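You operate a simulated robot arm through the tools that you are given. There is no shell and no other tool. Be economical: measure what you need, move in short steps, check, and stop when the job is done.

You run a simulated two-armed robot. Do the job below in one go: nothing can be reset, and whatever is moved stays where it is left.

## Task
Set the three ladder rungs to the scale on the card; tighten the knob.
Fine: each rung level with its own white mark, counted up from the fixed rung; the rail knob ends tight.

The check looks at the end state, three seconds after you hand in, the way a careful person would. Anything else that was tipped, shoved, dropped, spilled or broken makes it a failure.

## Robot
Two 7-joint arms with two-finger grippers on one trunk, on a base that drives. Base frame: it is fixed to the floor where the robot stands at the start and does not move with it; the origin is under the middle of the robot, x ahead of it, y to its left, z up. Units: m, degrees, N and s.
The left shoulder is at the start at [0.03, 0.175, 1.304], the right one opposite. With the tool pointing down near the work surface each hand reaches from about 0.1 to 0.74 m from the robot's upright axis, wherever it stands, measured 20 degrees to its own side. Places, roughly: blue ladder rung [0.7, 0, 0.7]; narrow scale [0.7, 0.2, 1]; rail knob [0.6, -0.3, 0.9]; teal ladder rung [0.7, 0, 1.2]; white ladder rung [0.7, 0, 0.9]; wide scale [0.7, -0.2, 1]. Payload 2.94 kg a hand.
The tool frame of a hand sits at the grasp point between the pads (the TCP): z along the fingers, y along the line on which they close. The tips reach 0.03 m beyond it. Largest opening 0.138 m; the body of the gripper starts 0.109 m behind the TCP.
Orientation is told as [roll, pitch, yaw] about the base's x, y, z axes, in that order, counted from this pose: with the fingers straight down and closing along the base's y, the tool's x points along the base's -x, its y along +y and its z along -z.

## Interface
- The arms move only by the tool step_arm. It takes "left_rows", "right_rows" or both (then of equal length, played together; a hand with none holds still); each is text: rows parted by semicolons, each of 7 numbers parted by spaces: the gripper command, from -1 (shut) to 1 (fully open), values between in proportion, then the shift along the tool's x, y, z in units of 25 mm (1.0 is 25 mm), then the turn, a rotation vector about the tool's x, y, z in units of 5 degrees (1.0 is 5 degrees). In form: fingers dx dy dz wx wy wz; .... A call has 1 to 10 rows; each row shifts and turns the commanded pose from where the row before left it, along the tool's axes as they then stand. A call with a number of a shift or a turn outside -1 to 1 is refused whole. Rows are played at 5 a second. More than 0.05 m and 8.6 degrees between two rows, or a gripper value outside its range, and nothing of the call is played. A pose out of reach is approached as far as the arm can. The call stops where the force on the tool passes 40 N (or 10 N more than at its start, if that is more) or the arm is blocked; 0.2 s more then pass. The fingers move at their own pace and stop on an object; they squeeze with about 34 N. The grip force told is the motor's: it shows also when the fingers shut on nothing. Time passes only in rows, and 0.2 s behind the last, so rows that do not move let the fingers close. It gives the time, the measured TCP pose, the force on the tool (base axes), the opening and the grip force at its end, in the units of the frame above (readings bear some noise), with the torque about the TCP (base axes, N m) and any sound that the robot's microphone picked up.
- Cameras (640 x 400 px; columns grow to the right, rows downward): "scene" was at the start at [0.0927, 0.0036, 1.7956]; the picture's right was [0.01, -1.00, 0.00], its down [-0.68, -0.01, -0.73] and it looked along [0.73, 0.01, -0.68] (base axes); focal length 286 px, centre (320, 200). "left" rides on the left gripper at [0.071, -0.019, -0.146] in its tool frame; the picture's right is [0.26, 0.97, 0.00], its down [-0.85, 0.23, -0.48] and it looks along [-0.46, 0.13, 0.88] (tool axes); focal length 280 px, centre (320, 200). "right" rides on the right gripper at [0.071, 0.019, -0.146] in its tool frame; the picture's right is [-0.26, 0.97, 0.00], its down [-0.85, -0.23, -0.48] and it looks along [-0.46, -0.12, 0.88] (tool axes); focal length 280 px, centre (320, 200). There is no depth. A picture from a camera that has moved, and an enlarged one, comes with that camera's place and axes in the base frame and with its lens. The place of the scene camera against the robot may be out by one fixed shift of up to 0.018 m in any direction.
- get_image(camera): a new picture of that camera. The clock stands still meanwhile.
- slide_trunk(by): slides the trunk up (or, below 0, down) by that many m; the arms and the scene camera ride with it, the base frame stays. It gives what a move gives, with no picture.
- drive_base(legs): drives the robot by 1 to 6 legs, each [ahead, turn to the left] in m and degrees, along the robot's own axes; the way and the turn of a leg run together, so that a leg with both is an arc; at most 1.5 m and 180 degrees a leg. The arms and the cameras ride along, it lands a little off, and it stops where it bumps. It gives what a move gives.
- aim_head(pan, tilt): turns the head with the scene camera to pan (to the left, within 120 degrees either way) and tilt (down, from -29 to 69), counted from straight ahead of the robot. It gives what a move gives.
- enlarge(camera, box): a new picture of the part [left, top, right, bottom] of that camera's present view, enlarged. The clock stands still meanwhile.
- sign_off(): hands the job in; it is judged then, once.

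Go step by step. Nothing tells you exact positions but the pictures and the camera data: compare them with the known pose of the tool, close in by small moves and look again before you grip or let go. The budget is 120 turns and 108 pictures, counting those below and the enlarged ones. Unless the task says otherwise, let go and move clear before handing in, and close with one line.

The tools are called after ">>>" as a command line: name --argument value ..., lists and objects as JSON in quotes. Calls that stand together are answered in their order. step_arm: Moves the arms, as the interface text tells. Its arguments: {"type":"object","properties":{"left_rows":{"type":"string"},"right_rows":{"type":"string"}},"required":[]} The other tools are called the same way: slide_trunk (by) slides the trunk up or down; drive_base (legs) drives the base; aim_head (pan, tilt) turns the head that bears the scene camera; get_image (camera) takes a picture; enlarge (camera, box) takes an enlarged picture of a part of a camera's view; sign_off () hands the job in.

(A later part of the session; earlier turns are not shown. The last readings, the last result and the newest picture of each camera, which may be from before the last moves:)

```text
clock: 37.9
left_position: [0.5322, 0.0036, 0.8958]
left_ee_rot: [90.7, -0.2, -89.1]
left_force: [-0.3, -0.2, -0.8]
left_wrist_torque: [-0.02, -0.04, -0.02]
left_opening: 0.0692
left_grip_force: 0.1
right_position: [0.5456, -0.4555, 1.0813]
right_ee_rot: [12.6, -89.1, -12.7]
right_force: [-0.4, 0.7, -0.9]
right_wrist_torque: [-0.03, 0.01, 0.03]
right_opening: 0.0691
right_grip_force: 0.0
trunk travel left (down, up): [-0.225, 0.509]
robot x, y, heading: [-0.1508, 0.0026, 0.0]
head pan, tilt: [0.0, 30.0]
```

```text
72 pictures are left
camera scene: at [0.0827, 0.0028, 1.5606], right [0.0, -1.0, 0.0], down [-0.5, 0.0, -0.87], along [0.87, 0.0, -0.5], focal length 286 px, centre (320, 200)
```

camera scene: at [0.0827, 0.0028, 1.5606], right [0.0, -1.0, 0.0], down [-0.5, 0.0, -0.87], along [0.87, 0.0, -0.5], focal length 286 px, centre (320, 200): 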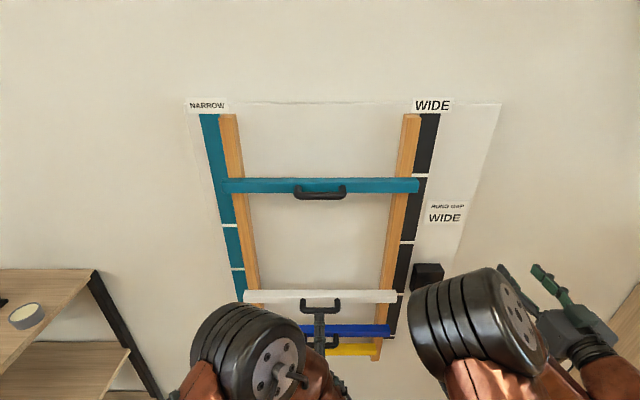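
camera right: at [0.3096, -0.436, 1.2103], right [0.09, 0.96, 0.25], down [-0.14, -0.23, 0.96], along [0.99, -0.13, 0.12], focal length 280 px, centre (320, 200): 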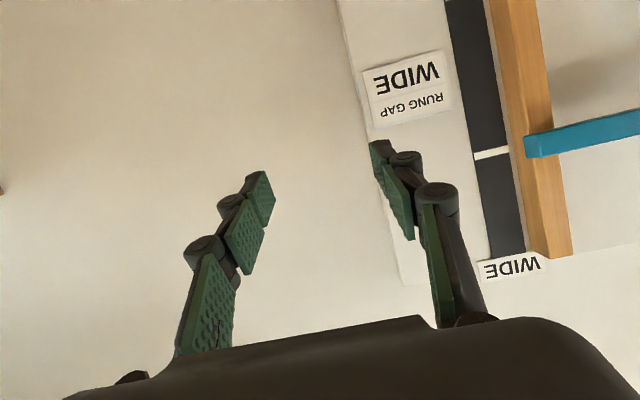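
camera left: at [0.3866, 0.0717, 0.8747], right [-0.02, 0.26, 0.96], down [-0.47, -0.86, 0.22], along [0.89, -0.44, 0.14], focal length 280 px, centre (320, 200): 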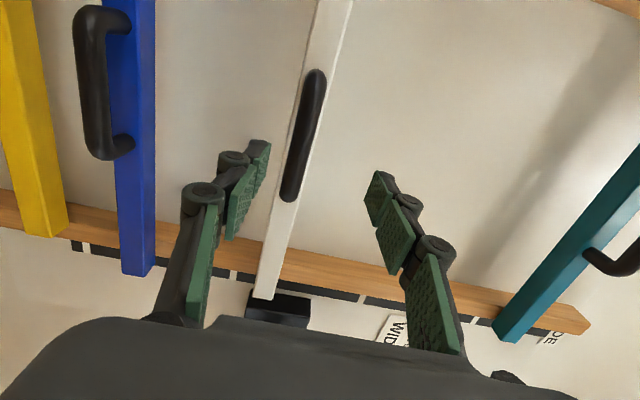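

White bar at z≈0.884; moving in and gripping.

>>> step_arm --left_rows "0 0 -.45 0 0 0 0;0 0 0 .8 0 0 0;0 0 0 .8 0 0 0;0 0 0 .8 0 0 0;0 0 0 .8 0 0 0;0 0 0 .7 0 0 0;-1 0 0 0 0 0 0;-1 0 0 0 0 0 0;-1 0 0 0 0 0 0;-1 0 0 0 0 0 0"

>>> step_arm --left_rows "-1 0 0 0 0 0 0;-1 0 0 0 0 0 0"

>>> get_image --camera "left"

>>> enlarge --camera "scene" --box '[350, 220, 450, 300]'

```text
clock: 40.1
left_position: [0.6293, 0.0045, 0.8846]
left_ee_rot: [90.7, 0.0, -89.0]
left_force: [0.1, -0.7, -4.3]
left_wrist_torque: [0.06, 0.26, 0.0]
left_opening: 0.0276
left_grip_force: 40.1
right_position: [0.5456, -0.4557, 1.0812]
right_ee_rot: [11.9, -89.1, -11.8]
right_force: [-0.7, 0.6, 0.1]
right_wrist_torque: [0.01, 0.02, 0.03]
right_opening: 0.0691
right_grip_force: 0.1
trunk travel left (down, up): [-0.225, 0.509]
robot x, y, heading: [-0.1477, -0.0015, 0.2]
head pan, tilt: [0.0, 30.0]
```

```text
clock: 40.7
left_position: [0.6291, 0.0044, 0.8873]
left_ee_rot: [90.7, 0.0, -89.1]
left_force: [-0.8, -0.4, -5.3]
left_wrist_torque: [0.05, 0.24, -0.08]
left_opening: 0.0273
left_grip_force: 44.7
right_position: [0.5452, -0.4555, 1.0821]
right_ee_rot: [11.8, -89.1, -11.8]
right_force: [-0.3, 0.5, -0.1]
right_wrist_torque: [0.02, -0.01, -0.01]
right_opening: 0.069
right_grip_force: 0.1
trunk travel left (down, up): [-0.225, 0.509]
robot x, y, heading: [-0.1493, 0.0008, -0.1]
head pan, tilt: [0.0, 30.0]
```

```text
71 pictures are left
camera left: at [0.4829, 0.0736, 0.8662], right [-0.02, 0.26, 0.96], down [-0.47, -0.86, 0.22], along [0.88, -0.45, 0.14], focal length 280 px, centre (320, 200)
```

left: 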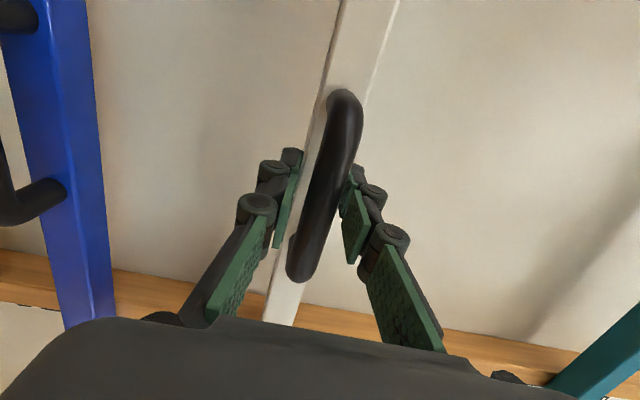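

```text
5.00 times, centred on (400, 260) of scene
camera zoom: at [0.0827, 0.0031, 1.5607], right [0.0, -1.0, 0.0], down [-0.5, 0.0, -0.87], along [0.87, 0.0, -0.5], focal length 1432 px, centre (-80, -100)
```

zoom: 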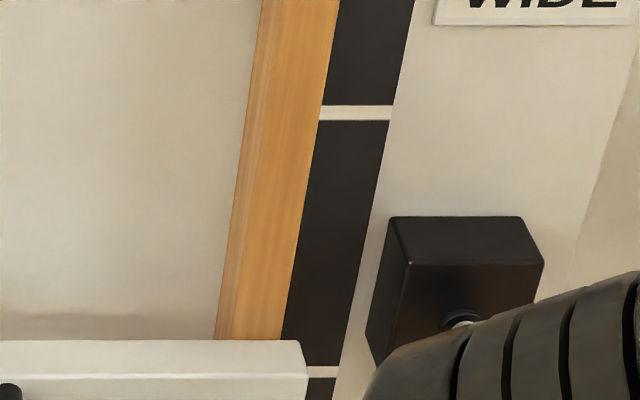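

Gripped. Raising white about 14 cm toward M2.

>>> step_arm --left_rows "-1 0 .8 0 0 0 0;-1 0 .8 0 0 0 0;-1 0 .8 0 0 0 0;-1 0 .8 0 0 0 0;-1 0 .8 0 0 0 0;-1 0 .8 0 0 0 0;-1 0 .8 0 0 0 0;-1 0 0 0 0 0 0"

>>> enlarge --camera "scene" --box '[360, 220, 440, 270]'

>>> get_image --camera "scene"

```text
clock: 42.5
left_position: [0.6299, 0.0054, 1.0309]
left_ee_rot: [91.1, -0.1, -89.2]
left_force: [-17.4, -5.0, 2.5]
left_wrist_torque: [0.08, 0.11, -1.17]
left_opening: 0.0274
left_grip_force: 44.9
right_position: [0.542, -0.4562, 1.0841]
right_ee_rot: [15.1, -89.3, -15.2]
right_force: [0.6, 0.8, -0.1]
right_wrist_torque: [-0.02, 0.01, -0.04]
right_opening: 0.0688
right_grip_force: 0.1
trunk travel left (down, up): [-0.225, 0.509]
robot x, y, heading: [-0.1474, 0.0032, -0.1]
head pan, tilt: [0.0, 30.0]
```

```text
8.00 times, centred on (400, 245) of scene
camera zoom: at [0.0791, 0.0026, 1.5614], right [0.0, -1.0, 0.0], down [-0.5, 0.0, -0.87], along [0.87, 0.0, -0.5], focal length 2291 px, centre (-320, -160)
```

zoom: 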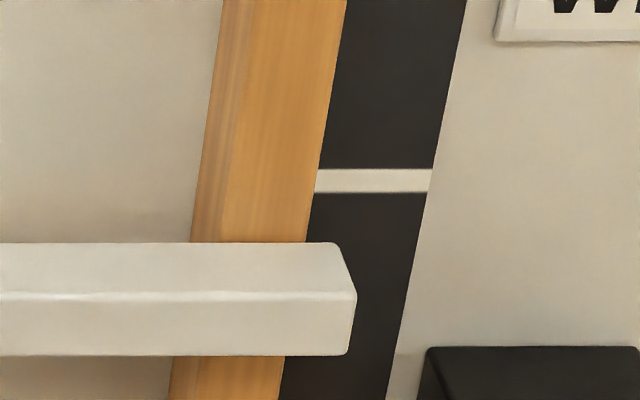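

```text
68 pictures are left
camera scene: at [0.0791, 0.0026, 1.5614], right [0.0, -1.0, 0.0], down [-0.5, 0.0, -0.87], along [0.87, 0.0, -0.5], focal length 286 px, centre (320, 200)
```

scene: 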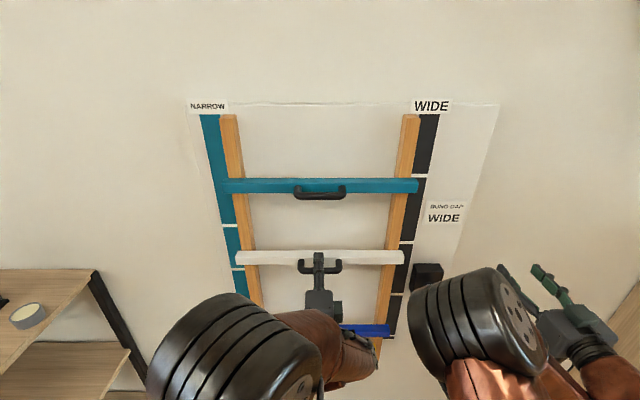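

White needs to go up about 9–10 mm more by the scene measurement.

>>> step_arm --left_rows "-1 0 .2 0 0 0 0;-1 0 .2 0 0 0 0;-1 0 0 0 0 0 0;-1 0 0 0 0 0 0"

>>> enlarge --camera "scene" --box '[360, 220, 440, 270]'

```text
clock: 43.5
left_position: [0.6299, 0.0044, 1.037]
left_ee_rot: [90.8, 0.0, -89.2]
left_force: [-9.4, -5.0, -4.7]
left_wrist_torque: [0.12, 0.37, -0.9]
left_opening: 0.0274
left_grip_force: 45.2
right_position: [0.5452, -0.4559, 1.081]
right_ee_rot: [14.4, -89.1, -14.4]
right_force: [0.1, -0.4, -0.3]
right_wrist_torque: [0.0, -0.01, 0.0]
right_opening: 0.0692
right_grip_force: 0.0
trunk travel left (down, up): [-0.225, 0.509]
robot x, y, heading: [-0.1459, -0.0019, -0.2]
head pan, tilt: [0.0, 30.0]
```

```text
8.00 times, centred on (400, 245) of scene
camera zoom: at [0.0813, 0.0024, 1.5609], right [0.0, -1.0, 0.0], down [-0.5, 0.0, -0.87], along [0.87, 0.0, -0.5], focal length 2291 px, centre (-320, -160)
```

zoom: 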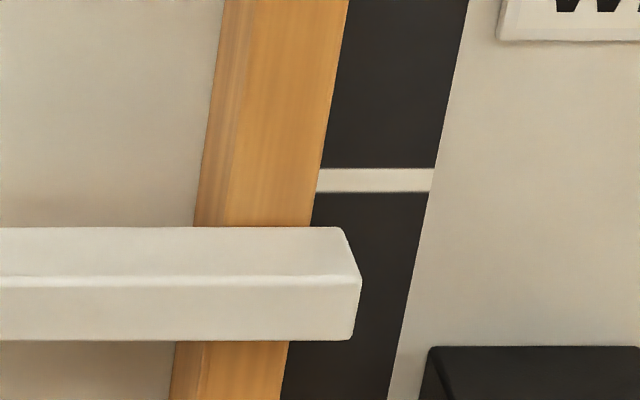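

>>> step_arm --left_rows "-1 0 .12 0 0 0 0;-1 0 0 0 0 0 0;-1 0 0 0 0 0 0"

>>> enlarge --camera "scene" --box '[360, 220, 440, 270]'

```text
clock: 44.3
left_position: [0.63, 0.0043, 1.038]
left_ee_rot: [90.8, 0.1, -89.2]
left_force: [-6.0, -6.0, -5.2]
left_wrist_torque: [-0.02, 0.24, -0.16]
left_opening: 0.0278
left_grip_force: 44.9
right_position: [0.5452, -0.4568, 1.0821]
right_ee_rot: [14.2, -89.1, -14.2]
right_force: [-0.4, -0.1, -0.4]
right_wrist_torque: [-0.01, -0.02, 0.01]
right_opening: 0.0689
right_grip_force: 0.0
trunk travel left (down, up): [-0.225, 0.509]
robot x, y, heading: [-0.1485, -0.0012, -0.1]
head pan, tilt: [0.0, 30.0]
```

```text
8.00 times, centred on (400, 245) of scene
camera zoom: at [0.0819, 0.0022, 1.5608], right [0.0, -1.0, 0.0], down [-0.5, 0.0, -0.87], along [0.87, 0.0, -0.5], focal length 2291 px, centre (-320, -160)
```

zoom: 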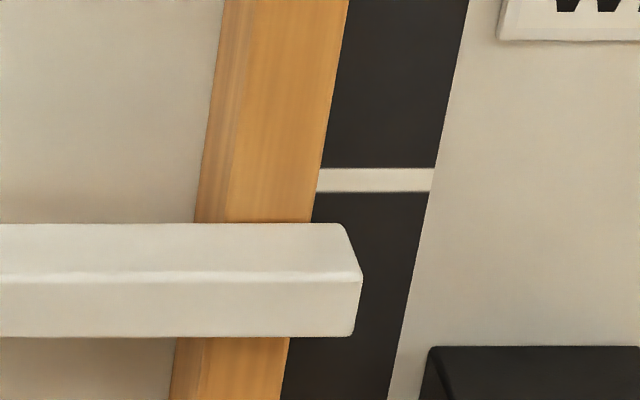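

>>> step_arm --left_rows "-1 0 .06 0 0 0 0;-1 0 0 0 0 0 0;-1 0 0 0 0 0 0;0 0 0 0 0 0 0;0 0 0 0 0 0 0;0 0 0 0 0 0 0;0 0 0 0 0 0 0;0 0 0 -1 0 0 0;0 0 0 -1 0 0 0;0 0 0 -1 0 0 0"

>>> enlarge --camera "scene" --box '[360, 220, 440, 270]'

>>> get_image --camera "scene"

>>> get_image --camera "left"

```text
clock: 46.5
left_position: [0.5537, 0.0045, 1.0403]
left_ee_rot: [90.8, -0.1, -89.2]
left_force: [0.4, -1.0, 1.2]
left_wrist_torque: [0.01, 0.05, 0.0]
left_opening: 0.0691
left_grip_force: 0.0
right_position: [0.5444, -0.4548, 1.0821]
right_ee_rot: [12.4, -89.2, -12.4]
right_force: [0.5, 0.8, -0.5]
right_wrist_torque: [0.01, 0.02, -0.01]
right_opening: 0.0687
right_grip_force: 0.1
trunk travel left (down, up): [-0.225, 0.509]
robot x, y, heading: [-0.1481, -0.0015, -0.0]
head pan, tilt: [0.0, 30.0]
```

```text
8.00 times, centred on (400, 245) of scene
camera zoom: at [0.0809, 0.0032, 1.561], right [0.0, -1.0, 0.0], down [-0.5, 0.0, -0.87], along [0.87, 0.0, -0.5], focal length 2291 px, centre (-320, -160)
```

zoom: 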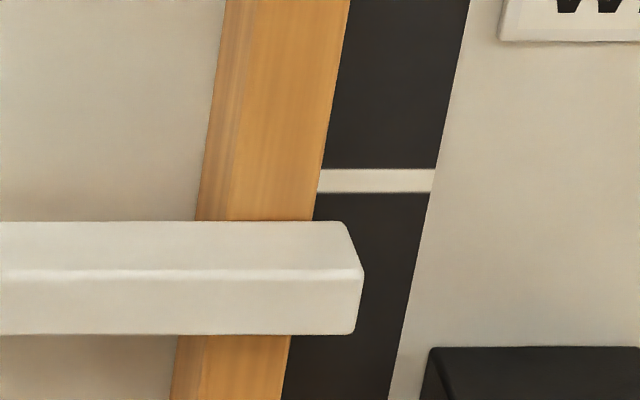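

```text
64 pictures are left
camera scene: at [0.0809, 0.0032, 1.561], right [0.0, -1.0, 0.0], down [-0.5, 0.0, -0.87], along [0.87, 0.0, -0.5], focal length 286 px, centre (320, 200)
```

scene: 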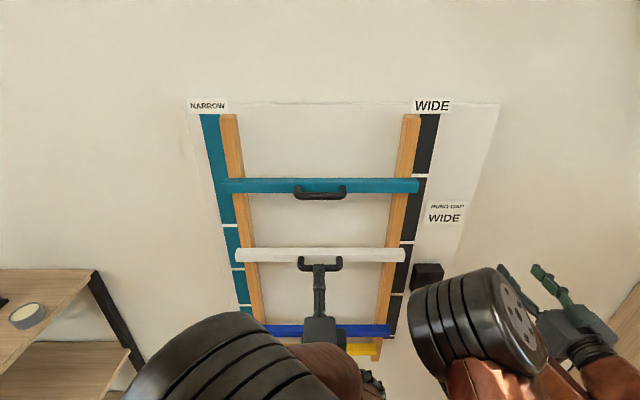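

```text
63 pictures are left
camera left: at [0.4075, 0.0727, 1.0201], right [-0.02, 0.26, 0.96], down [-0.47, -0.86, 0.22], along [0.88, -0.45, 0.14], focal length 280 px, centre (320, 200)
```

left: 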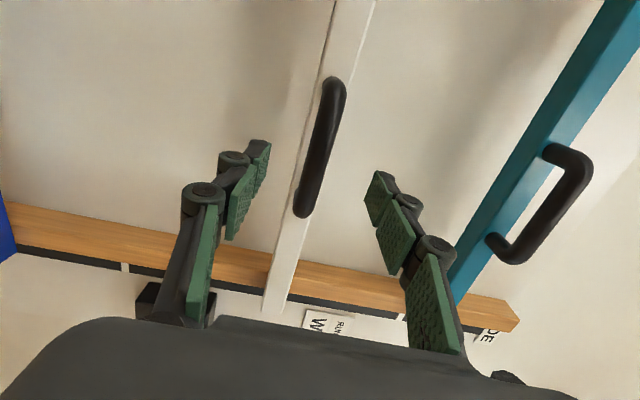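

White is level with M2. Now lowering the left hand to blue (≈z 0.72).

>>> step_arm --left_rows "0 0 -1 -.5 0 0 0;0 0 -1 -.5 0 0 0;0 0 -1 0 0 0 0;0 0 -1 0 0 0 0;0 0 -1 0 0 0 0;0 0 -1 0 0 0 0;0 0 -1 0 0 0 0;0 0 -1 0 0 0 0;0 0 -1 0 0 0 0;0 0 -1 0 0 0 0"

>>> step_arm --left_rows "0 0 -1 0 0 0 0;0 0 -.6 0 0 0 0;0 0 0 0 0 0 0"

>>> get_image --camera "left"

>>> get_image --camera "scene"

```text
clock: 48.7
left_position: [0.5323, 0.0035, 0.7882]
left_ee_rot: [90.8, -0.1, -89.1]
left_force: [0.6, -0.3, 0.9]
left_wrist_torque: [0.03, 0.03, 0.02]
left_opening: 0.069
left_grip_force: 0.0
right_position: [0.5439, -0.4549, 1.0815]
right_ee_rot: [11.2, -89.1, -11.1]
right_force: [0.1, -0.5, 0.1]
right_wrist_torque: [0.01, -0.01, 0.0]
right_opening: 0.069
right_grip_force: 0.0
trunk travel left (down, up): [-0.225, 0.509]
robot x, y, heading: [-0.1467, -0.0025, -0.2]
head pan, tilt: [0.0, 30.0]
```

```text
clock: 49.5
left_position: [0.532, 0.0032, 0.749]
left_ee_rot: [90.8, 0.0, -89.1]
left_force: [-0.2, -0.8, -0.2]
left_wrist_torque: [-0.03, 0.0, 0.02]
left_opening: 0.0691
left_grip_force: 0.1
right_position: [0.5444, -0.4545, 1.0808]
right_ee_rot: [12.0, -89.1, -12.1]
right_force: [0.5, 0.9, -0.3]
right_wrist_torque: [0.0, -0.01, -0.01]
right_opening: 0.0688
right_grip_force: 0.1
trunk travel left (down, up): [-0.225, 0.509]
robot x, y, heading: [-0.1465, 0.0019, -0.0]
head pan, tilt: [0.0, 30.0]
```

```text
62 pictures are left
camera left: at [0.3859, 0.0723, 0.7288], right [-0.02, 0.26, 0.96], down [-0.47, -0.86, 0.22], along [0.88, -0.45, 0.14], focal length 280 px, centre (320, 200)
```

left: 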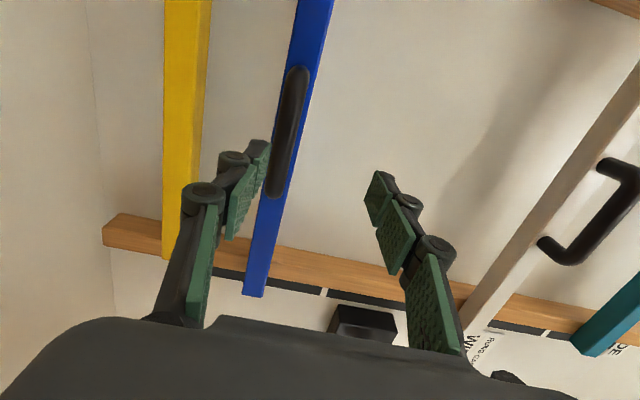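

```text
61 pictures are left
camera scene: at [0.082, 0.003, 1.5608], right [0.0, -1.0, 0.0], down [-0.5, 0.0, -0.87], along [0.87, 0.0, -0.5], focal length 286 px, centre (320, 200)
```

scene: 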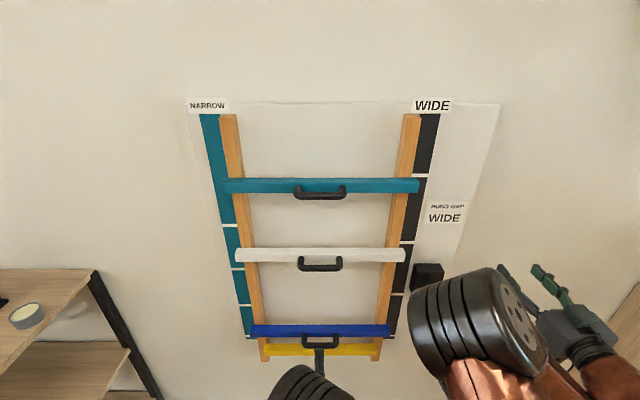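

Blue bar at z≈0.722. Moving in and gripping.

>>> step_arm --left_rows "0 0 -.55 0 0 0 0;0 0 -.5 .8 0 0 0;0 0 0 .8 0 0 0;0 0 0 .8 0 0 0;0 0 0 .8 0 0 0;0 0 0 .7 0 0 0;-1 0 0 0 0 0 0;-1 0 0 0 0 0 0;-1 0 0 0 0 0 0;-1 0 0 0 0 0 0"

>>> step_arm --left_rows "-1 0 0 0 0 0 0;-1 0 .8 0 0 0 0;-1 0 .8 0 0 0 0;-1 0 .8 0 0 0 0;-1 0 .8 0 0 0 0;-1 0 .8 0 0 0 0;-1 0 0 0 0 0 0"

>>> enlarge --camera "scene" --box '[350, 280, 430, 330]'

>>> get_image --camera "left"

```text
clock: 51.7
left_position: [0.6322, 0.0027, 0.7218]
left_ee_rot: [90.7, 0.1, -89.1]
left_force: [0.8, 0.9, -6.0]
left_wrist_torque: [0.05, 0.44, -0.26]
left_opening: 0.0277
left_grip_force: 40.2
right_position: [0.5466, -0.455, 1.0813]
right_ee_rot: [11.5, -89.1, -11.5]
right_force: [-0.9, -0.1, 0.4]
right_wrist_torque: [0.0, 0.01, 0.03]
right_opening: 0.0692
right_grip_force: 0.1
trunk travel left (down, up): [-0.225, 0.509]
robot x, y, heading: [-0.1442, -0.0003, 0.2]
head pan, tilt: [0.0, 30.0]
```

```text
clock: 53.3
left_position: [0.6309, 0.0039, 0.8252]
left_ee_rot: [91.0, 0.1, -89.1]
left_force: [3.4, -2.4, 2.7]
left_wrist_torque: [0.22, 0.26, -0.28]
left_opening: 0.0275
left_grip_force: 44.7
right_position: [0.5448, -0.4562, 1.0808]
right_ee_rot: [13.1, -89.1, -13.3]
right_force: [0.5, 0.7, 0.2]
right_wrist_torque: [0.02, 0.0, 0.05]
right_opening: 0.069
right_grip_force: 0.1
trunk travel left (down, up): [-0.225, 0.509]
robot x, y, heading: [-0.1486, -0.0015, 0.1]
head pan, tilt: [0.0, 30.0]
```

```text
8.00 times, centred on (390, 305) of scene
camera zoom: at [0.0823, 0.0025, 1.5609], right [0.0, -1.0, 0.0], down [-0.5, 0.0, -0.87], along [0.87, 0.0, -0.5], focal length 2291 px, centre (-240, -640)
```

zoom: 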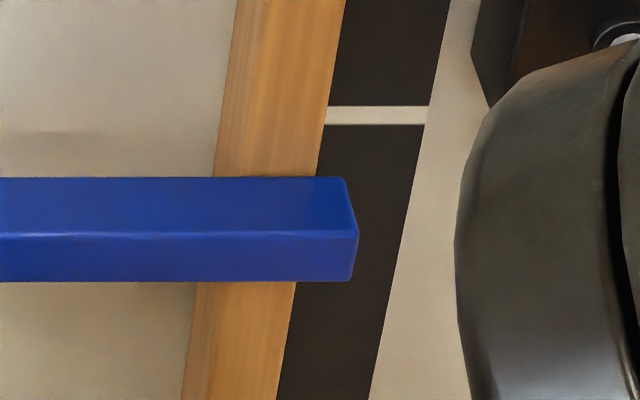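

```text
59 pictures are left
camera left: at [0.4848, 0.072, 0.8046], right [-0.02, 0.26, 0.96], down [-0.47, -0.86, 0.22], along [0.88, -0.45, 0.14], focal length 280 px, centre (320, 200)
```

left: 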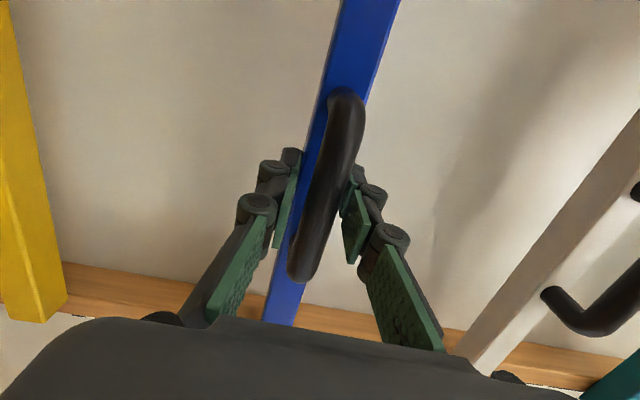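

Blue needs about 5 mm more.

>>> step_arm --left_rows "-1 0 .2 0 0 0 0;-1 0 0 0 0 0 0;-1 0 0 0 0 0 0;-1 0 0 0 0 0 0"

>>> enlarge --camera "scene" --box '[350, 280, 430, 330]'

```text
clock: 54.3
left_position: [0.6301, 0.0036, 0.8264]
left_ee_rot: [90.7, 0.0, -89.2]
left_force: [7.0, -5.6, -6.1]
left_wrist_torque: [-0.04, 0.65, -0.19]
left_opening: 0.0276
left_grip_force: 44.8
right_position: [0.546, -0.4579, 1.0807]
right_ee_rot: [13.3, -89.0, -13.3]
right_force: [-0.4, -0.6, -0.4]
right_wrist_torque: [-0.03, 0.01, -0.01]
right_opening: 0.0688
right_grip_force: 0.0
trunk travel left (down, up): [-0.225, 0.509]
robot x, y, heading: [-0.15, 0.0018, 0.0]
head pan, tilt: [0.0, 30.0]
```

```text
8.00 times, centred on (390, 305) of scene
camera zoom: at [0.0838, 0.0021, 1.5605], right [0.0, -1.0, 0.0], down [-0.5, 0.0, -0.87], along [0.87, 0.0, -0.5], focal length 2291 px, centre (-240, -640)
```

zoom: 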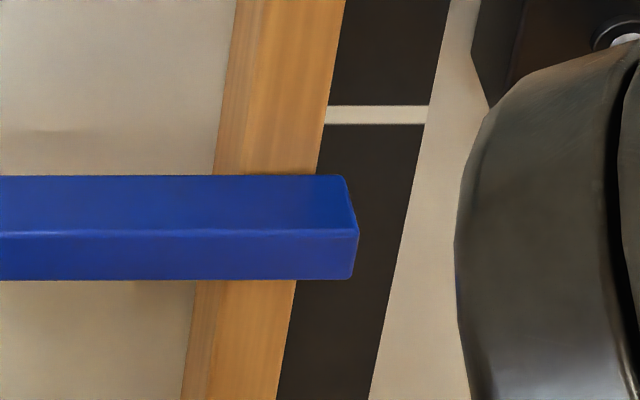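

>>> step_arm --left_rows "-1 0 .15 0 0 0 0;-1 0 0 0 0 0 0;-1 0 0 0 0 0 0;-1 0 0 0 0 0 0"

>>> enlarge --camera "scene" --box '[350, 280, 430, 330]'

```text
clock: 55.3
left_position: [0.6317, 0.0027, 0.8321]
left_ee_rot: [90.8, 0.0, -89.2]
left_force: [8.5, -4.8, -2.7]
left_wrist_torque: [0.07, 0.18, -0.59]
left_opening: 0.0276
left_grip_force: 45.3
right_position: [0.5453, -0.4563, 1.081]
right_ee_rot: [13.6, -89.0, -13.5]
right_force: [0.5, -0.3, -0.9]
right_wrist_torque: [0.02, 0.04, 0.0]
right_opening: 0.0691
right_grip_force: 0.1
trunk travel left (down, up): [-0.225, 0.509]
robot x, y, heading: [-0.1448, -0.0038, 0.3]
head pan, tilt: [0.0, 30.0]
```

```text
8.00 times, centred on (390, 305) of scene
camera zoom: at [0.0834, 0.002, 1.5606], right [0.0, -1.0, 0.0], down [-0.5, 0.0, -0.87], along [0.87, 0.0, -0.5], focal length 2291 px, centre (-240, -640)
```

zoom: 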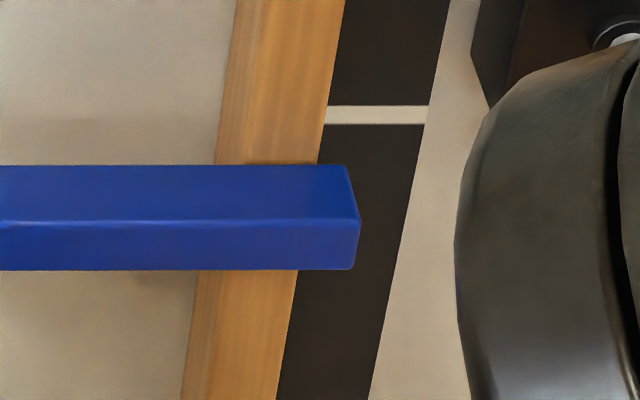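

Overshot by ~3 mm; easing down.

>>> step_arm --left_rows "-1 0 -.15 0 0 0 0;-1 0 -.05 0 0 0 0;-1 0 0 0 0 0 0;-1 0 0 0 0 0 0"

>>> enlarge --camera "scene" --box '[350, 280, 430, 330]'

```text
clock: 56.3
left_position: [0.6307, 0.0028, 0.8272]
left_ee_rot: [90.8, 0.0, -89.0]
left_force: [8.3, -6.1, 2.9]
left_wrist_torque: [0.05, -0.36, -0.19]
left_opening: 0.0278
left_grip_force: 44.9
right_position: [0.5459, -0.4557, 1.0816]
right_ee_rot: [13.7, -89.1, -13.7]
right_force: [0.5, 0.3, 0.2]
right_wrist_torque: [-0.01, 0.01, 0.03]
right_opening: 0.0689
right_grip_force: 0.0
trunk travel left (down, up): [-0.225, 0.509]
robot x, y, heading: [-0.1472, 0.0012, 0.2]
head pan, tilt: [0.0, 30.0]
```

```text
8.00 times, centred on (390, 305) of scene
camera zoom: at [0.0826, 0.0021, 1.5607], right [0.0, -1.0, 0.0], down [-0.5, 0.0, -0.87], along [0.87, 0.0, -0.5], focal length 2291 px, centre (-240, -640)
```

zoom: 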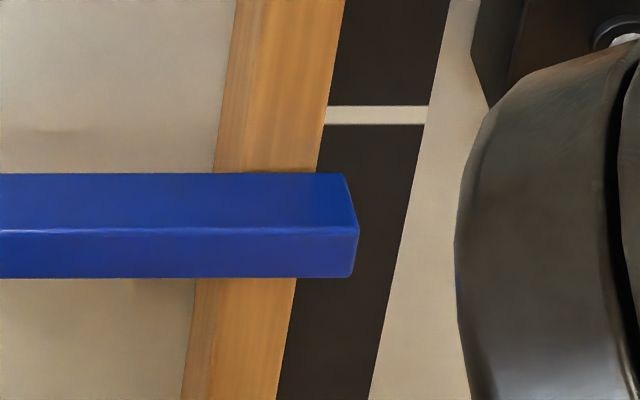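

Within 1 mm now. Releasing and backing off.

>>> step_arm --left_rows "0 0 0 0 0 0 0;0 0 0 0 0 0 0;0 0 0 0 0 0 0;0 0 0 0 0 0 0;0 0 0 -1 0 0 0;0 0 0 -1 0 0 0;0 0 0 -1 0 0 0;0 0 0 -1 0 0 0;0 0 0 0 0 0 0"

>>> enlarge --camera "scene" --box '[350, 280, 430, 330]'

```text
clock: 58.3
left_position: [0.5301, -0.0003, 0.8253]
left_ee_rot: [90.8, -0.1, -89.2]
left_force: [0.0, 0.1, -0.3]
left_wrist_torque: [-0.03, -0.03, -0.03]
left_opening: 0.0691
left_grip_force: 0.2
right_position: [0.5458, -0.4559, 1.0829]
right_ee_rot: [11.8, -89.1, -11.8]
right_force: [-0.7, 0.0, 0.8]
right_wrist_torque: [0.02, 0.0, 0.02]
right_opening: 0.069
right_grip_force: 0.0
trunk travel left (down, up): [-0.225, 0.509]
robot x, y, heading: [-0.1452, -0.0036, -0.1]
head pan, tilt: [0.0, 30.0]
```

```text
8.00 times, centred on (390, 305) of scene
camera zoom: at [0.0822, 0.0031, 1.5607], right [0.0, -1.0, 0.0], down [-0.5, 0.0, -0.87], along [0.87, 0.0, -0.5], focal length 2291 px, centre (-240, -640)
```

zoom: 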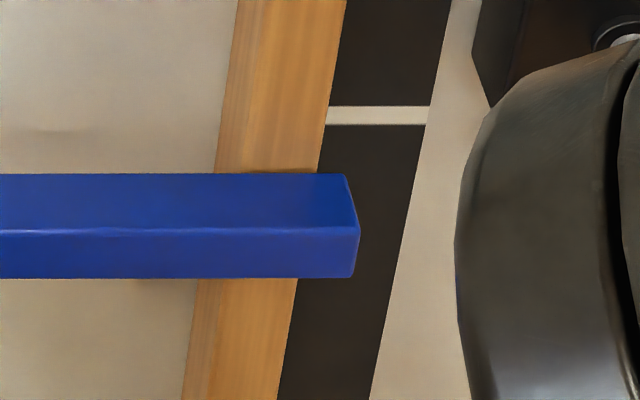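

Blue's good. Now parking the left arm to the left, then bringing the right hand in front of the knob.

>>> step_arm --left_rows "0 .9 0 -.6 0 0 0;0 .9 0 -.6 0 0 0;0 .9 0 -.6 0 0 0;0 .9 0 0 0 0 0;0 .9 0 0 0 0 0;0 .9 0 0 0 0 0;0 .9 0 0 0 0 0;0 .9 0 0 0 0 0;0 .9 0 0 0 0 0;0 .9 0 0 0 0 0"

>>> step_arm --right_rows "0 0 0 -1 0 0 0;0 0 0 -1 0 0 0;0 0 .5 -1 0 0 0;0 .5 .5 -.8 0 0 0;0 .5 .5 0 0 0 0;0 .8 .5 0 0 0 0;0 .8 .5 0 0 0 0;0 .8 .5 0 0 0 0;0 .5 .8 0 0 0 0;0 .5 .8 0 0 0 0"

>>> get_image --camera "scene"

>>> get_image --camera "right"

```text
clock: 60.5
left_position: [0.4678, 0.1849, 0.8348]
left_ee_rot: [90.7, -0.2, -88.7]
left_force: [0.8, -0.2, 0.2]
left_wrist_torque: [0.03, 0.01, 0.0]
left_opening: 0.0689
left_grip_force: 0.0
left hand out of reach, approached as far as the arm can: row 8, 9, 10
right_position: [0.5448, -0.4549, 1.0819]
right_ee_rot: [11.3, -89.1, -11.3]
right_force: [0.8, 0.8, -0.4]
right_wrist_torque: [-0.01, 0.06, 0.0]
right_opening: 0.0689
right_grip_force: 0.1
trunk travel left (down, up): [-0.225, 0.509]
robot x, y, heading: [-0.1474, 0.0006, -0.3]
head pan, tilt: [0.0, 30.0]
```

```text
clock: 62.7
left_position: [0.4678, 0.1848, 0.8349]
left_ee_rot: [90.7, -0.1, -88.6]
left_force: [1.4, 0.3, -0.2]
left_wrist_torque: [-0.02, 0.0, 0.01]
left_opening: 0.0689
left_grip_force: 0.1
right_position: [0.4494, -0.4415, 1.0471]
right_ee_rot: [9.4, -88.8, -9.1]
right_force: [0.3, 0.1, -0.1]
right_wrist_torque: [-0.01, -0.01, -0.02]
right_opening: 0.0689
right_grip_force: 0.0
right hand out of reach, approached as far as the arm can: row 4, 5, 6, 7, 8, 9, 10
trunk travel left (down, up): [-0.225, 0.509]
robot x, y, heading: [-0.144, 0.0016, 0.0]
head pan, tilt: [0.0, 30.0]
```

```text
54 pictures are left
camera scene: at [0.082, 0.0032, 1.5608], right [0.0, -1.0, 0.0], down [-0.5, 0.0, -0.87], along [0.87, 0.0, -0.5], focal length 286 px, centre (320, 200)
```

scene: 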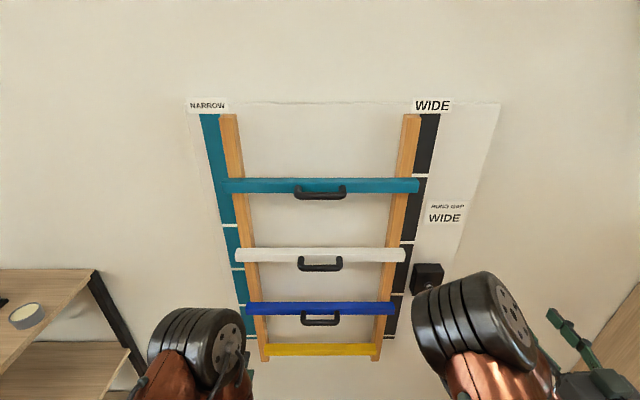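

```text
53 pictures are left
camera right: at [0.3032, -0.4229, 0.9797], right [0.0, 0.96, 0.27], down [-0.46, -0.24, 0.86], along [0.89, -0.12, 0.44], focal length 280 px, centre (320, 200)
```

right: 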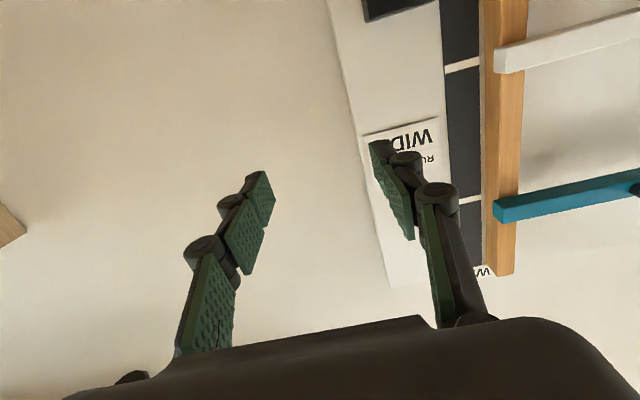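

The right arm is at its low limit; lowering the trunk will help. I'll raise the left hand first so it stays clear of the shelf.

>>> step_arm --left_rows "0 0 1 0 0 0 0;0 0 1 0 0 0 0;0 0 1 0 0 0 0;0 0 1 0 0 0 0;0 0 1 0 0 0 0;0 0 1 0 0 0 0;0 0 1 0 0 0 0;0 0 1 0 0 0 0"

>>> slide_trunk --by -0.15

>>> get_image --camera "scene"

>>> get_image --camera "right"

```text
clock: 64.5
left_position: [0.4661, 0.1825, 1.0325]
left_ee_rot: [90.8, -0.1, -89.0]
left_force: [0.7, 0.3, 0.3]
left_wrist_torque: [-0.02, 0.01, -0.02]
left_opening: 0.0693
left_grip_force: 0.0
left hand out of reach, approached as far as the arm can: row 8
right_position: [0.4492, -0.4418, 1.0478]
right_ee_rot: [9.0, -88.9, -8.8]
right_force: [0.0, -0.8, 0.1]
right_wrist_torque: [0.01, 0.01, 0.03]
right_opening: 0.0689
right_grip_force: 0.0
trunk travel left (down, up): [-0.225, 0.509]
robot x, y, heading: [-0.1487, -0.0002, 0.2]
head pan, tilt: [0.0, 30.0]
```

```text
clock: 66.2
left_position: [0.5258, 0.1831, 0.7822]
left_ee_rot: [80.0, 0.2, -89.0]
left_force: [-0.3, -0.2, 0.2]
left_wrist_torque: [-0.01, 0.04, 0.04]
left_opening: 0.069
left_grip_force: 0.0
right_position: [0.5106, -0.4418, 0.7993]
right_ee_rot: [0.7, -78.4, -0.6]
right_force: [0.5, -0.2, 0.0]
right_wrist_torque: [-0.01, 0.01, -0.02]
right_opening: 0.0691
right_grip_force: 0.0
trunk travel left (down, up): [-0.075, 0.659]
robot x, y, heading: [-0.1441, 0.0008, 0.1]
head pan, tilt: [0.0, 30.0]
```

```text
52 pictures are left
camera scene: at [0.2488, 0.0037, 1.3882], right [0.0, -1.0, 0.0], down [-0.52, 0.0, -0.86], along [0.86, 0.0, -0.52], focal length 286 px, centre (320, 200)
```

scene: 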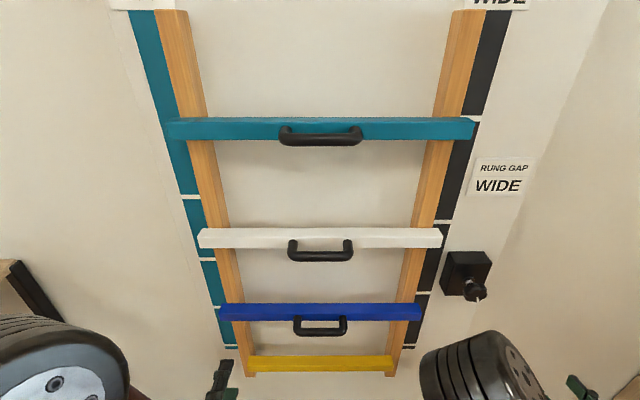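

```text
51 pictures are left
camera right: at [0.354, -0.4238, 0.7608], right [0.05, 0.96, 0.26], down [-0.29, -0.23, 0.93], along [0.95, -0.12, 0.27], focal length 280 px, centre (320, 200)
```

right: 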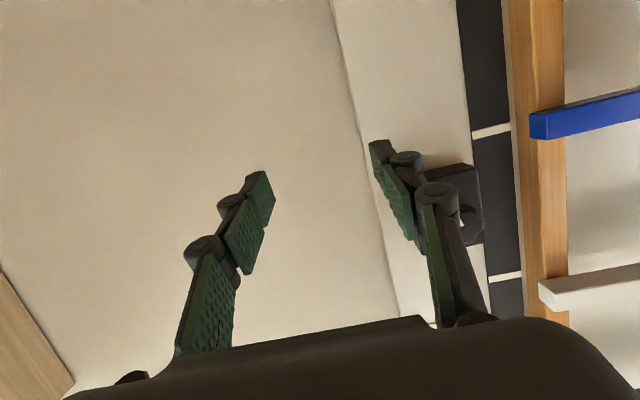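

The torso folds as it lowers, so hands tilted a bit. Knob triangulates to about (0.63, -0.31, 0.90). I'll bring the right hand level in front of it.

>>> step_arm --right_rows "0.3 0 0 0 0 -1 0;0.3 0 0 0 0 -1 0;0.3 0 .8 0 0 -.3 0;0.3 -.6 .8 0 0 0 0;0.3 -.6 .8 0 0 0 0;0.3 -.6 .8 0 0 0 0;0.3 -.6 .8 0 0 0 0;0.3 -.6 .8 0 0 0 0"

>>> get_image --camera "right"

>>> get_image --camera "scene"

```text
clock: 68.0
left_position: [0.5155, 0.1817, 0.7919]
left_ee_rot: [81.0, 0.0, -89.0]
left_force: [-0.1, -0.3, 0.6]
left_wrist_torque: [0.0, -0.08, -0.02]
left_opening: 0.0691
left_grip_force: 0.0
right_position: [0.5386, -0.404, 0.9502]
right_ee_rot: [175.9, -89.2, -175.2]
right_force: [0.4, -1.1, -1.1]
right_wrist_torque: [-0.03, -0.03, 0.0]
right_opening: 0.0897
right_grip_force: 0.2
right hand out of reach, approached as far as the arm can: row 1, 2, 3, 4, 5, 6, 7, 8
trunk travel left (down, up): [-0.075, 0.659]
robot x, y, heading: [-0.1477, 0.0017, 0.3]
head pan, tilt: [0.0, 30.0]
```

```text
50 pictures are left
camera right: at [0.3943, -0.3864, 0.8783], right [-0.02, 0.96, 0.26], down [-0.49, -0.24, 0.84], along [0.87, -0.11, 0.47], focal length 280 px, centre (320, 200)
```

right: 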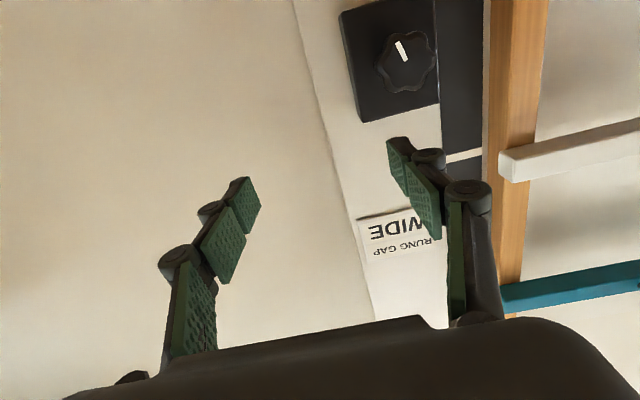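

```text
49 pictures are left
camera scene: at [0.2431, 0.0044, 1.3889], right [0.0, -1.0, 0.0], down [-0.51, 0.0, -0.86], along [0.86, 0.0, -0.51], focal length 286 px, centre (320, 200)
```

scene: 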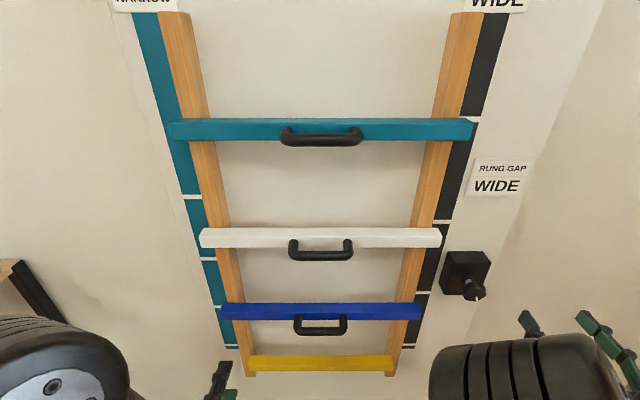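

Knob face is visible now. Zooming for any tight/loose marking, and backing the base slightly to give the arm room.

>>> enlarge --camera "right" --box '[320, 0, 480, 130]'

>>> enlarge --camera "scene" --box '[420, 230, 520, 310]'

>>> drive_base --legs '[[-0.13, 0]]'

```text
3.08 times, centred on (400, 65) of right
camera zoom: at [0.3943, -0.3864, 0.8783], right [-0.02, 0.96, 0.26], down [-0.49, -0.24, 0.84], along [0.87, -0.11, 0.47], focal length 863 px, centre (74, 615)
```

zoom: 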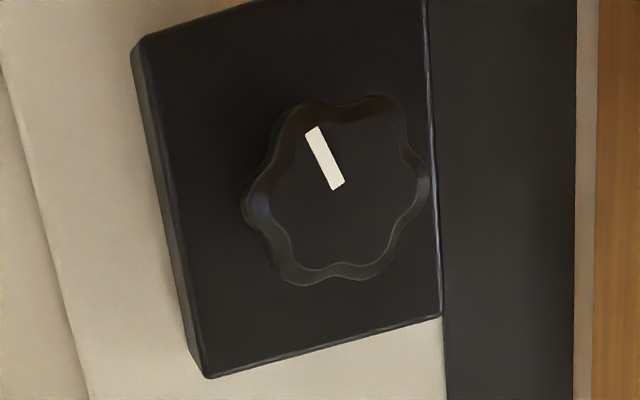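

```text
5.00 times, centred on (470, 270) of scene
camera zoom: at [0.2431, 0.0044, 1.3889], right [0.0, -1.0, 0.0], down [-0.51, 0.0, -0.86], along [0.86, 0.0, -0.51], focal length 1432 px, centre (-430, -150)
```

zoom: 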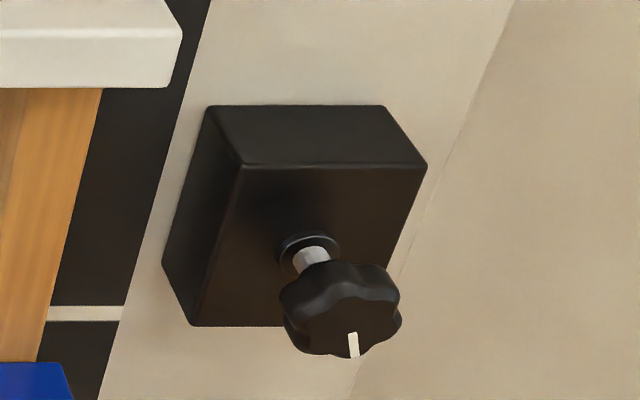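

```text
clock: 69.3
left_position: [0.3705, 0.1557, 0.9088]
left_ee_rot: [101.6, -7.0, -86.7]
left_force: [1.7, -0.1, -3.8]
left_wrist_torque: [0.06, -0.39, -0.03]
left_opening: 0.0691
left_grip_force: 0.2
right_position: [0.3772, -0.3808, 1.0841]
right_ee_rot: [-155.4, -70.6, 166.3]
right_force: [0.0, -0.2, -1.2]
right_wrist_torque: [0.08, -0.15, -0.01]
right_opening: 0.0898
right_grip_force: 0.1
trunk travel left (down, up): [-0.075, 0.659]
robot x, y, heading: [-0.2625, 0.0013, -0.1]
head pan, tilt: [0.0, 30.0]
stopped in leg 1: the robot was blocked; the commanded pose is now the measured one
```

The drive reported a block near its end and the arms got disturbed. Looking around before moving anything.

>>> get_image --camera "scene"

>>> get_image --camera "right"

>>> get_image --camera "left"

```text
46 pictures are left
camera scene: at [0.1195, 0.0044, 1.3907], right [0.0, -1.0, 0.0], down [-0.51, 0.0, -0.86], along [0.86, 0.0, -0.51], focal length 286 px, centre (320, 200)
```

scene: 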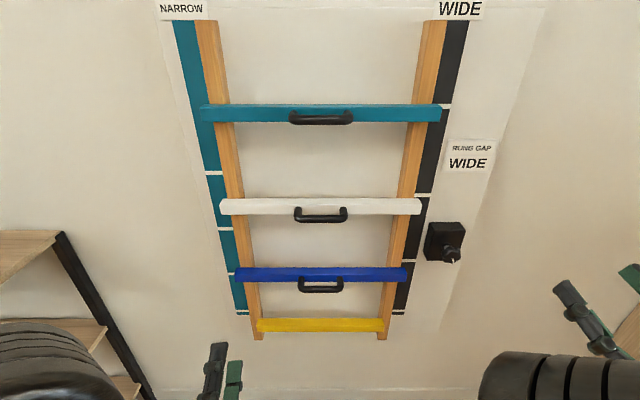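

```text
45 pictures are left
camera right: at [0.2615, -0.3964, 0.9709], right [-0.24, 0.96, 0.11], down [-0.68, -0.25, 0.69], along [0.69, 0.09, 0.72], focal length 280 px, centre (320, 200)
```

right: 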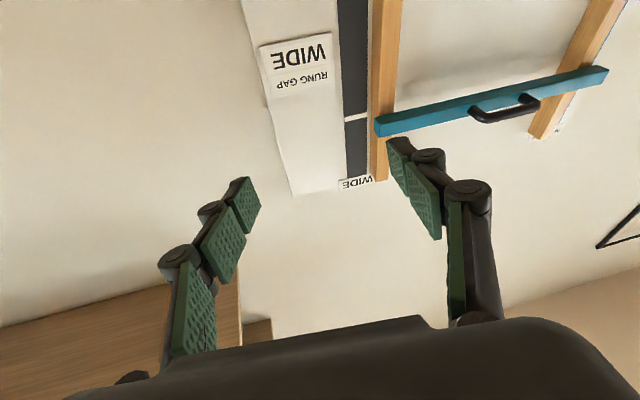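

```text
44 pictures are left
camera left: at [0.2279, 0.2114, 0.8535], right [-0.22, 0.36, 0.91], down [-0.46, -0.86, 0.23], along [0.86, -0.37, 0.35], focal length 280 px, centre (320, 200)
```

left: 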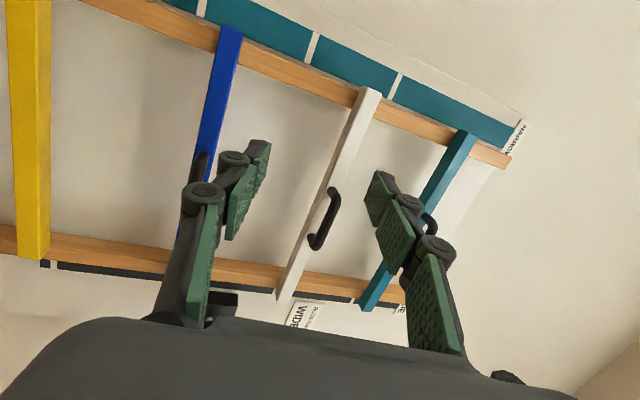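

>>> aim_head --pan 70 --tilt 45

>>> get_image --camera "scene"

>>> aim_head --pan -70 --tilt 45

>>> get_image --camera "scene"

```text
clock: 70.7
left_position: [0.3736, 0.1595, 0.8942]
left_ee_rot: [99.0, -5.6, -86.9]
left_force: [0.6, -0.7, -0.8]
left_wrist_torque: [0.02, -0.1, -0.03]
left_opening: 0.0693
left_grip_force: 0.0
right_position: [0.3793, -0.3782, 1.0712]
right_ee_rot: [-158.2, -71.6, 168.8]
right_force: [-0.7, 0.8, -0.1]
right_wrist_torque: [0.03, -0.03, 0.0]
right_opening: 0.0896
right_grip_force: 0.0
trunk travel left (down, up): [-0.075, 0.659]
robot x, y, heading: [-0.2641, 0.0009, -0.0]
head pan, tilt: [70.0, 45.0]
```

```text
43 pictures are left
camera scene: at [0.0504, 0.0801, 1.3689], right [0.94, -0.34, 0.0], down [-0.24, -0.66, -0.71], along [0.24, 0.67, -0.71], focal length 286 px, centre (320, 200)
```

scene: 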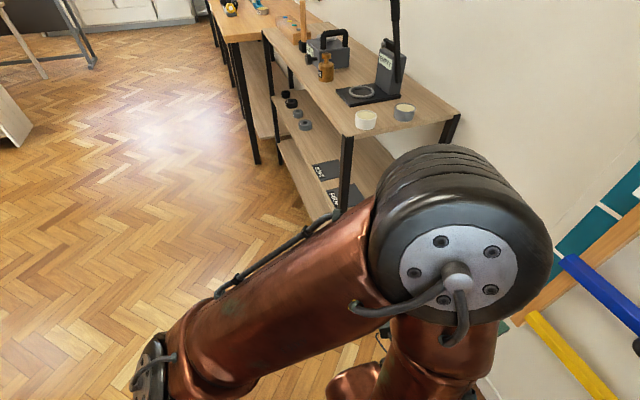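

```text
clock: 72.9
left_position: [0.3785, 0.1616, 0.8831]
left_ee_rot: [97.2, -4.9, -87.1]
left_force: [0.8, 0.4, 0.7]
left_wrist_torque: [-0.02, -0.01, -0.03]
left_opening: 0.0692
left_grip_force: 0.0
right_position: [0.3858, -0.3807, 1.0578]
right_ee_rot: [-158.9, -73.6, 168.6]
right_force: [0.5, 0.0, 0.1]
right_wrist_torque: [-0.01, 0.01, 0.01]
right_opening: 0.0897
right_grip_force: 0.1
trunk travel left (down, up): [-0.075, 0.659]
robot x, y, heading: [-0.2628, -0.0016, 0.2]
head pan, tilt: [-70.0, 45.0]
```

```text
42 pictures are left
camera scene: at [0.0491, -0.0726, 1.3691], right [-0.94, -0.34, 0.0], down [-0.24, 0.66, -0.71], along [0.24, -0.66, -0.71], focal length 286 px, centre (320, 200)
```

scene: 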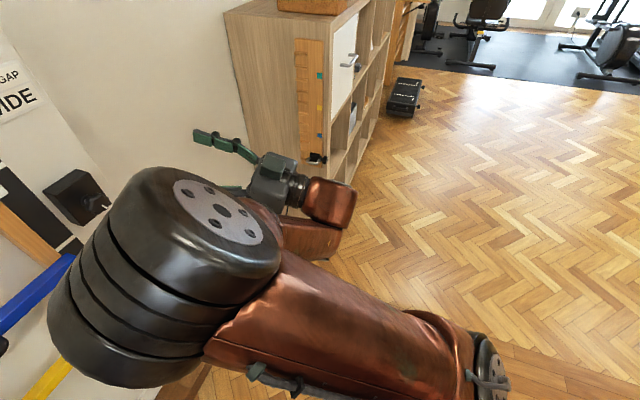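

Nothing in the room was touched; the arms were simply folded too tightly. I'll raise the torso back up to give the right arm a better working posture.

>>> slide_trunk --by 0.1

>>> aim_head --pan -15 --tilt 35

>>> get_image --camera "scene"

```text
clock: 74.3
left_position: [0.3778, 0.1616, 0.9814]
left_ee_rot: [96.8, -4.7, -87.2]
left_force: [-0.4, 0.1, 0.2]
left_wrist_torque: [0.04, 0.0, 0.0]
left_opening: 0.0688
left_grip_force: 0.1
right_position: [0.3851, -0.381, 1.1559]
right_ee_rot: [-159.4, -73.8, 168.7]
right_force: [0.1, -0.6, 0.0]
right_wrist_torque: [0.01, -0.06, 0.05]
right_opening: 0.0896
right_grip_force: 0.0
trunk travel left (down, up): [-0.175, 0.559]
robot x, y, heading: [-0.2604, -0.0012, -0.2]
head pan, tilt: [-70.0, 45.0]
```

```text
clock: 75.5
left_position: [0.3776, 0.1618, 0.9822]
left_ee_rot: [97.0, -4.7, -87.2]
left_force: [1.0, -0.3, 0.5]
left_wrist_torque: [0.03, -0.01, 0.01]
left_opening: 0.0688
left_grip_force: 0.2
right_position: [0.3851, -0.381, 1.1566]
right_ee_rot: [-159.2, -73.7, 168.6]
right_force: [0.1, 0.2, 0.4]
right_wrist_torque: [0.0, 0.0, 0.01]
right_opening: 0.0898
right_grip_force: 0.1
trunk travel left (down, up): [-0.175, 0.559]
robot x, y, heading: [-0.2566, 0.0011, -0.0]
head pan, tilt: [-15.0, 35.0]
```

```text
41 pictures are left
camera scene: at [0.0066, -0.0192, 1.4989], right [-0.26, -0.97, 0.0], down [-0.55, 0.15, -0.82], along [0.79, -0.21, -0.57], focal length 286 px, centre (320, 200)
```

scene: 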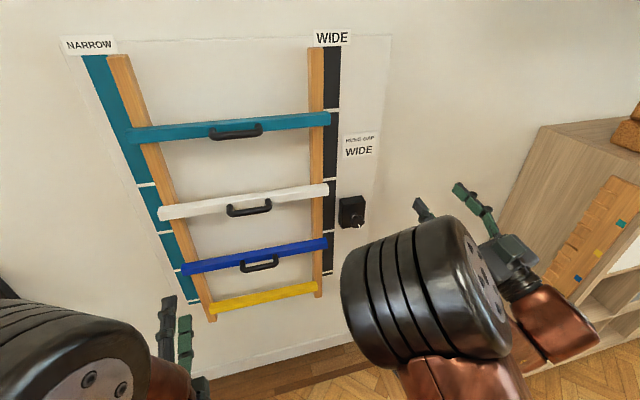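

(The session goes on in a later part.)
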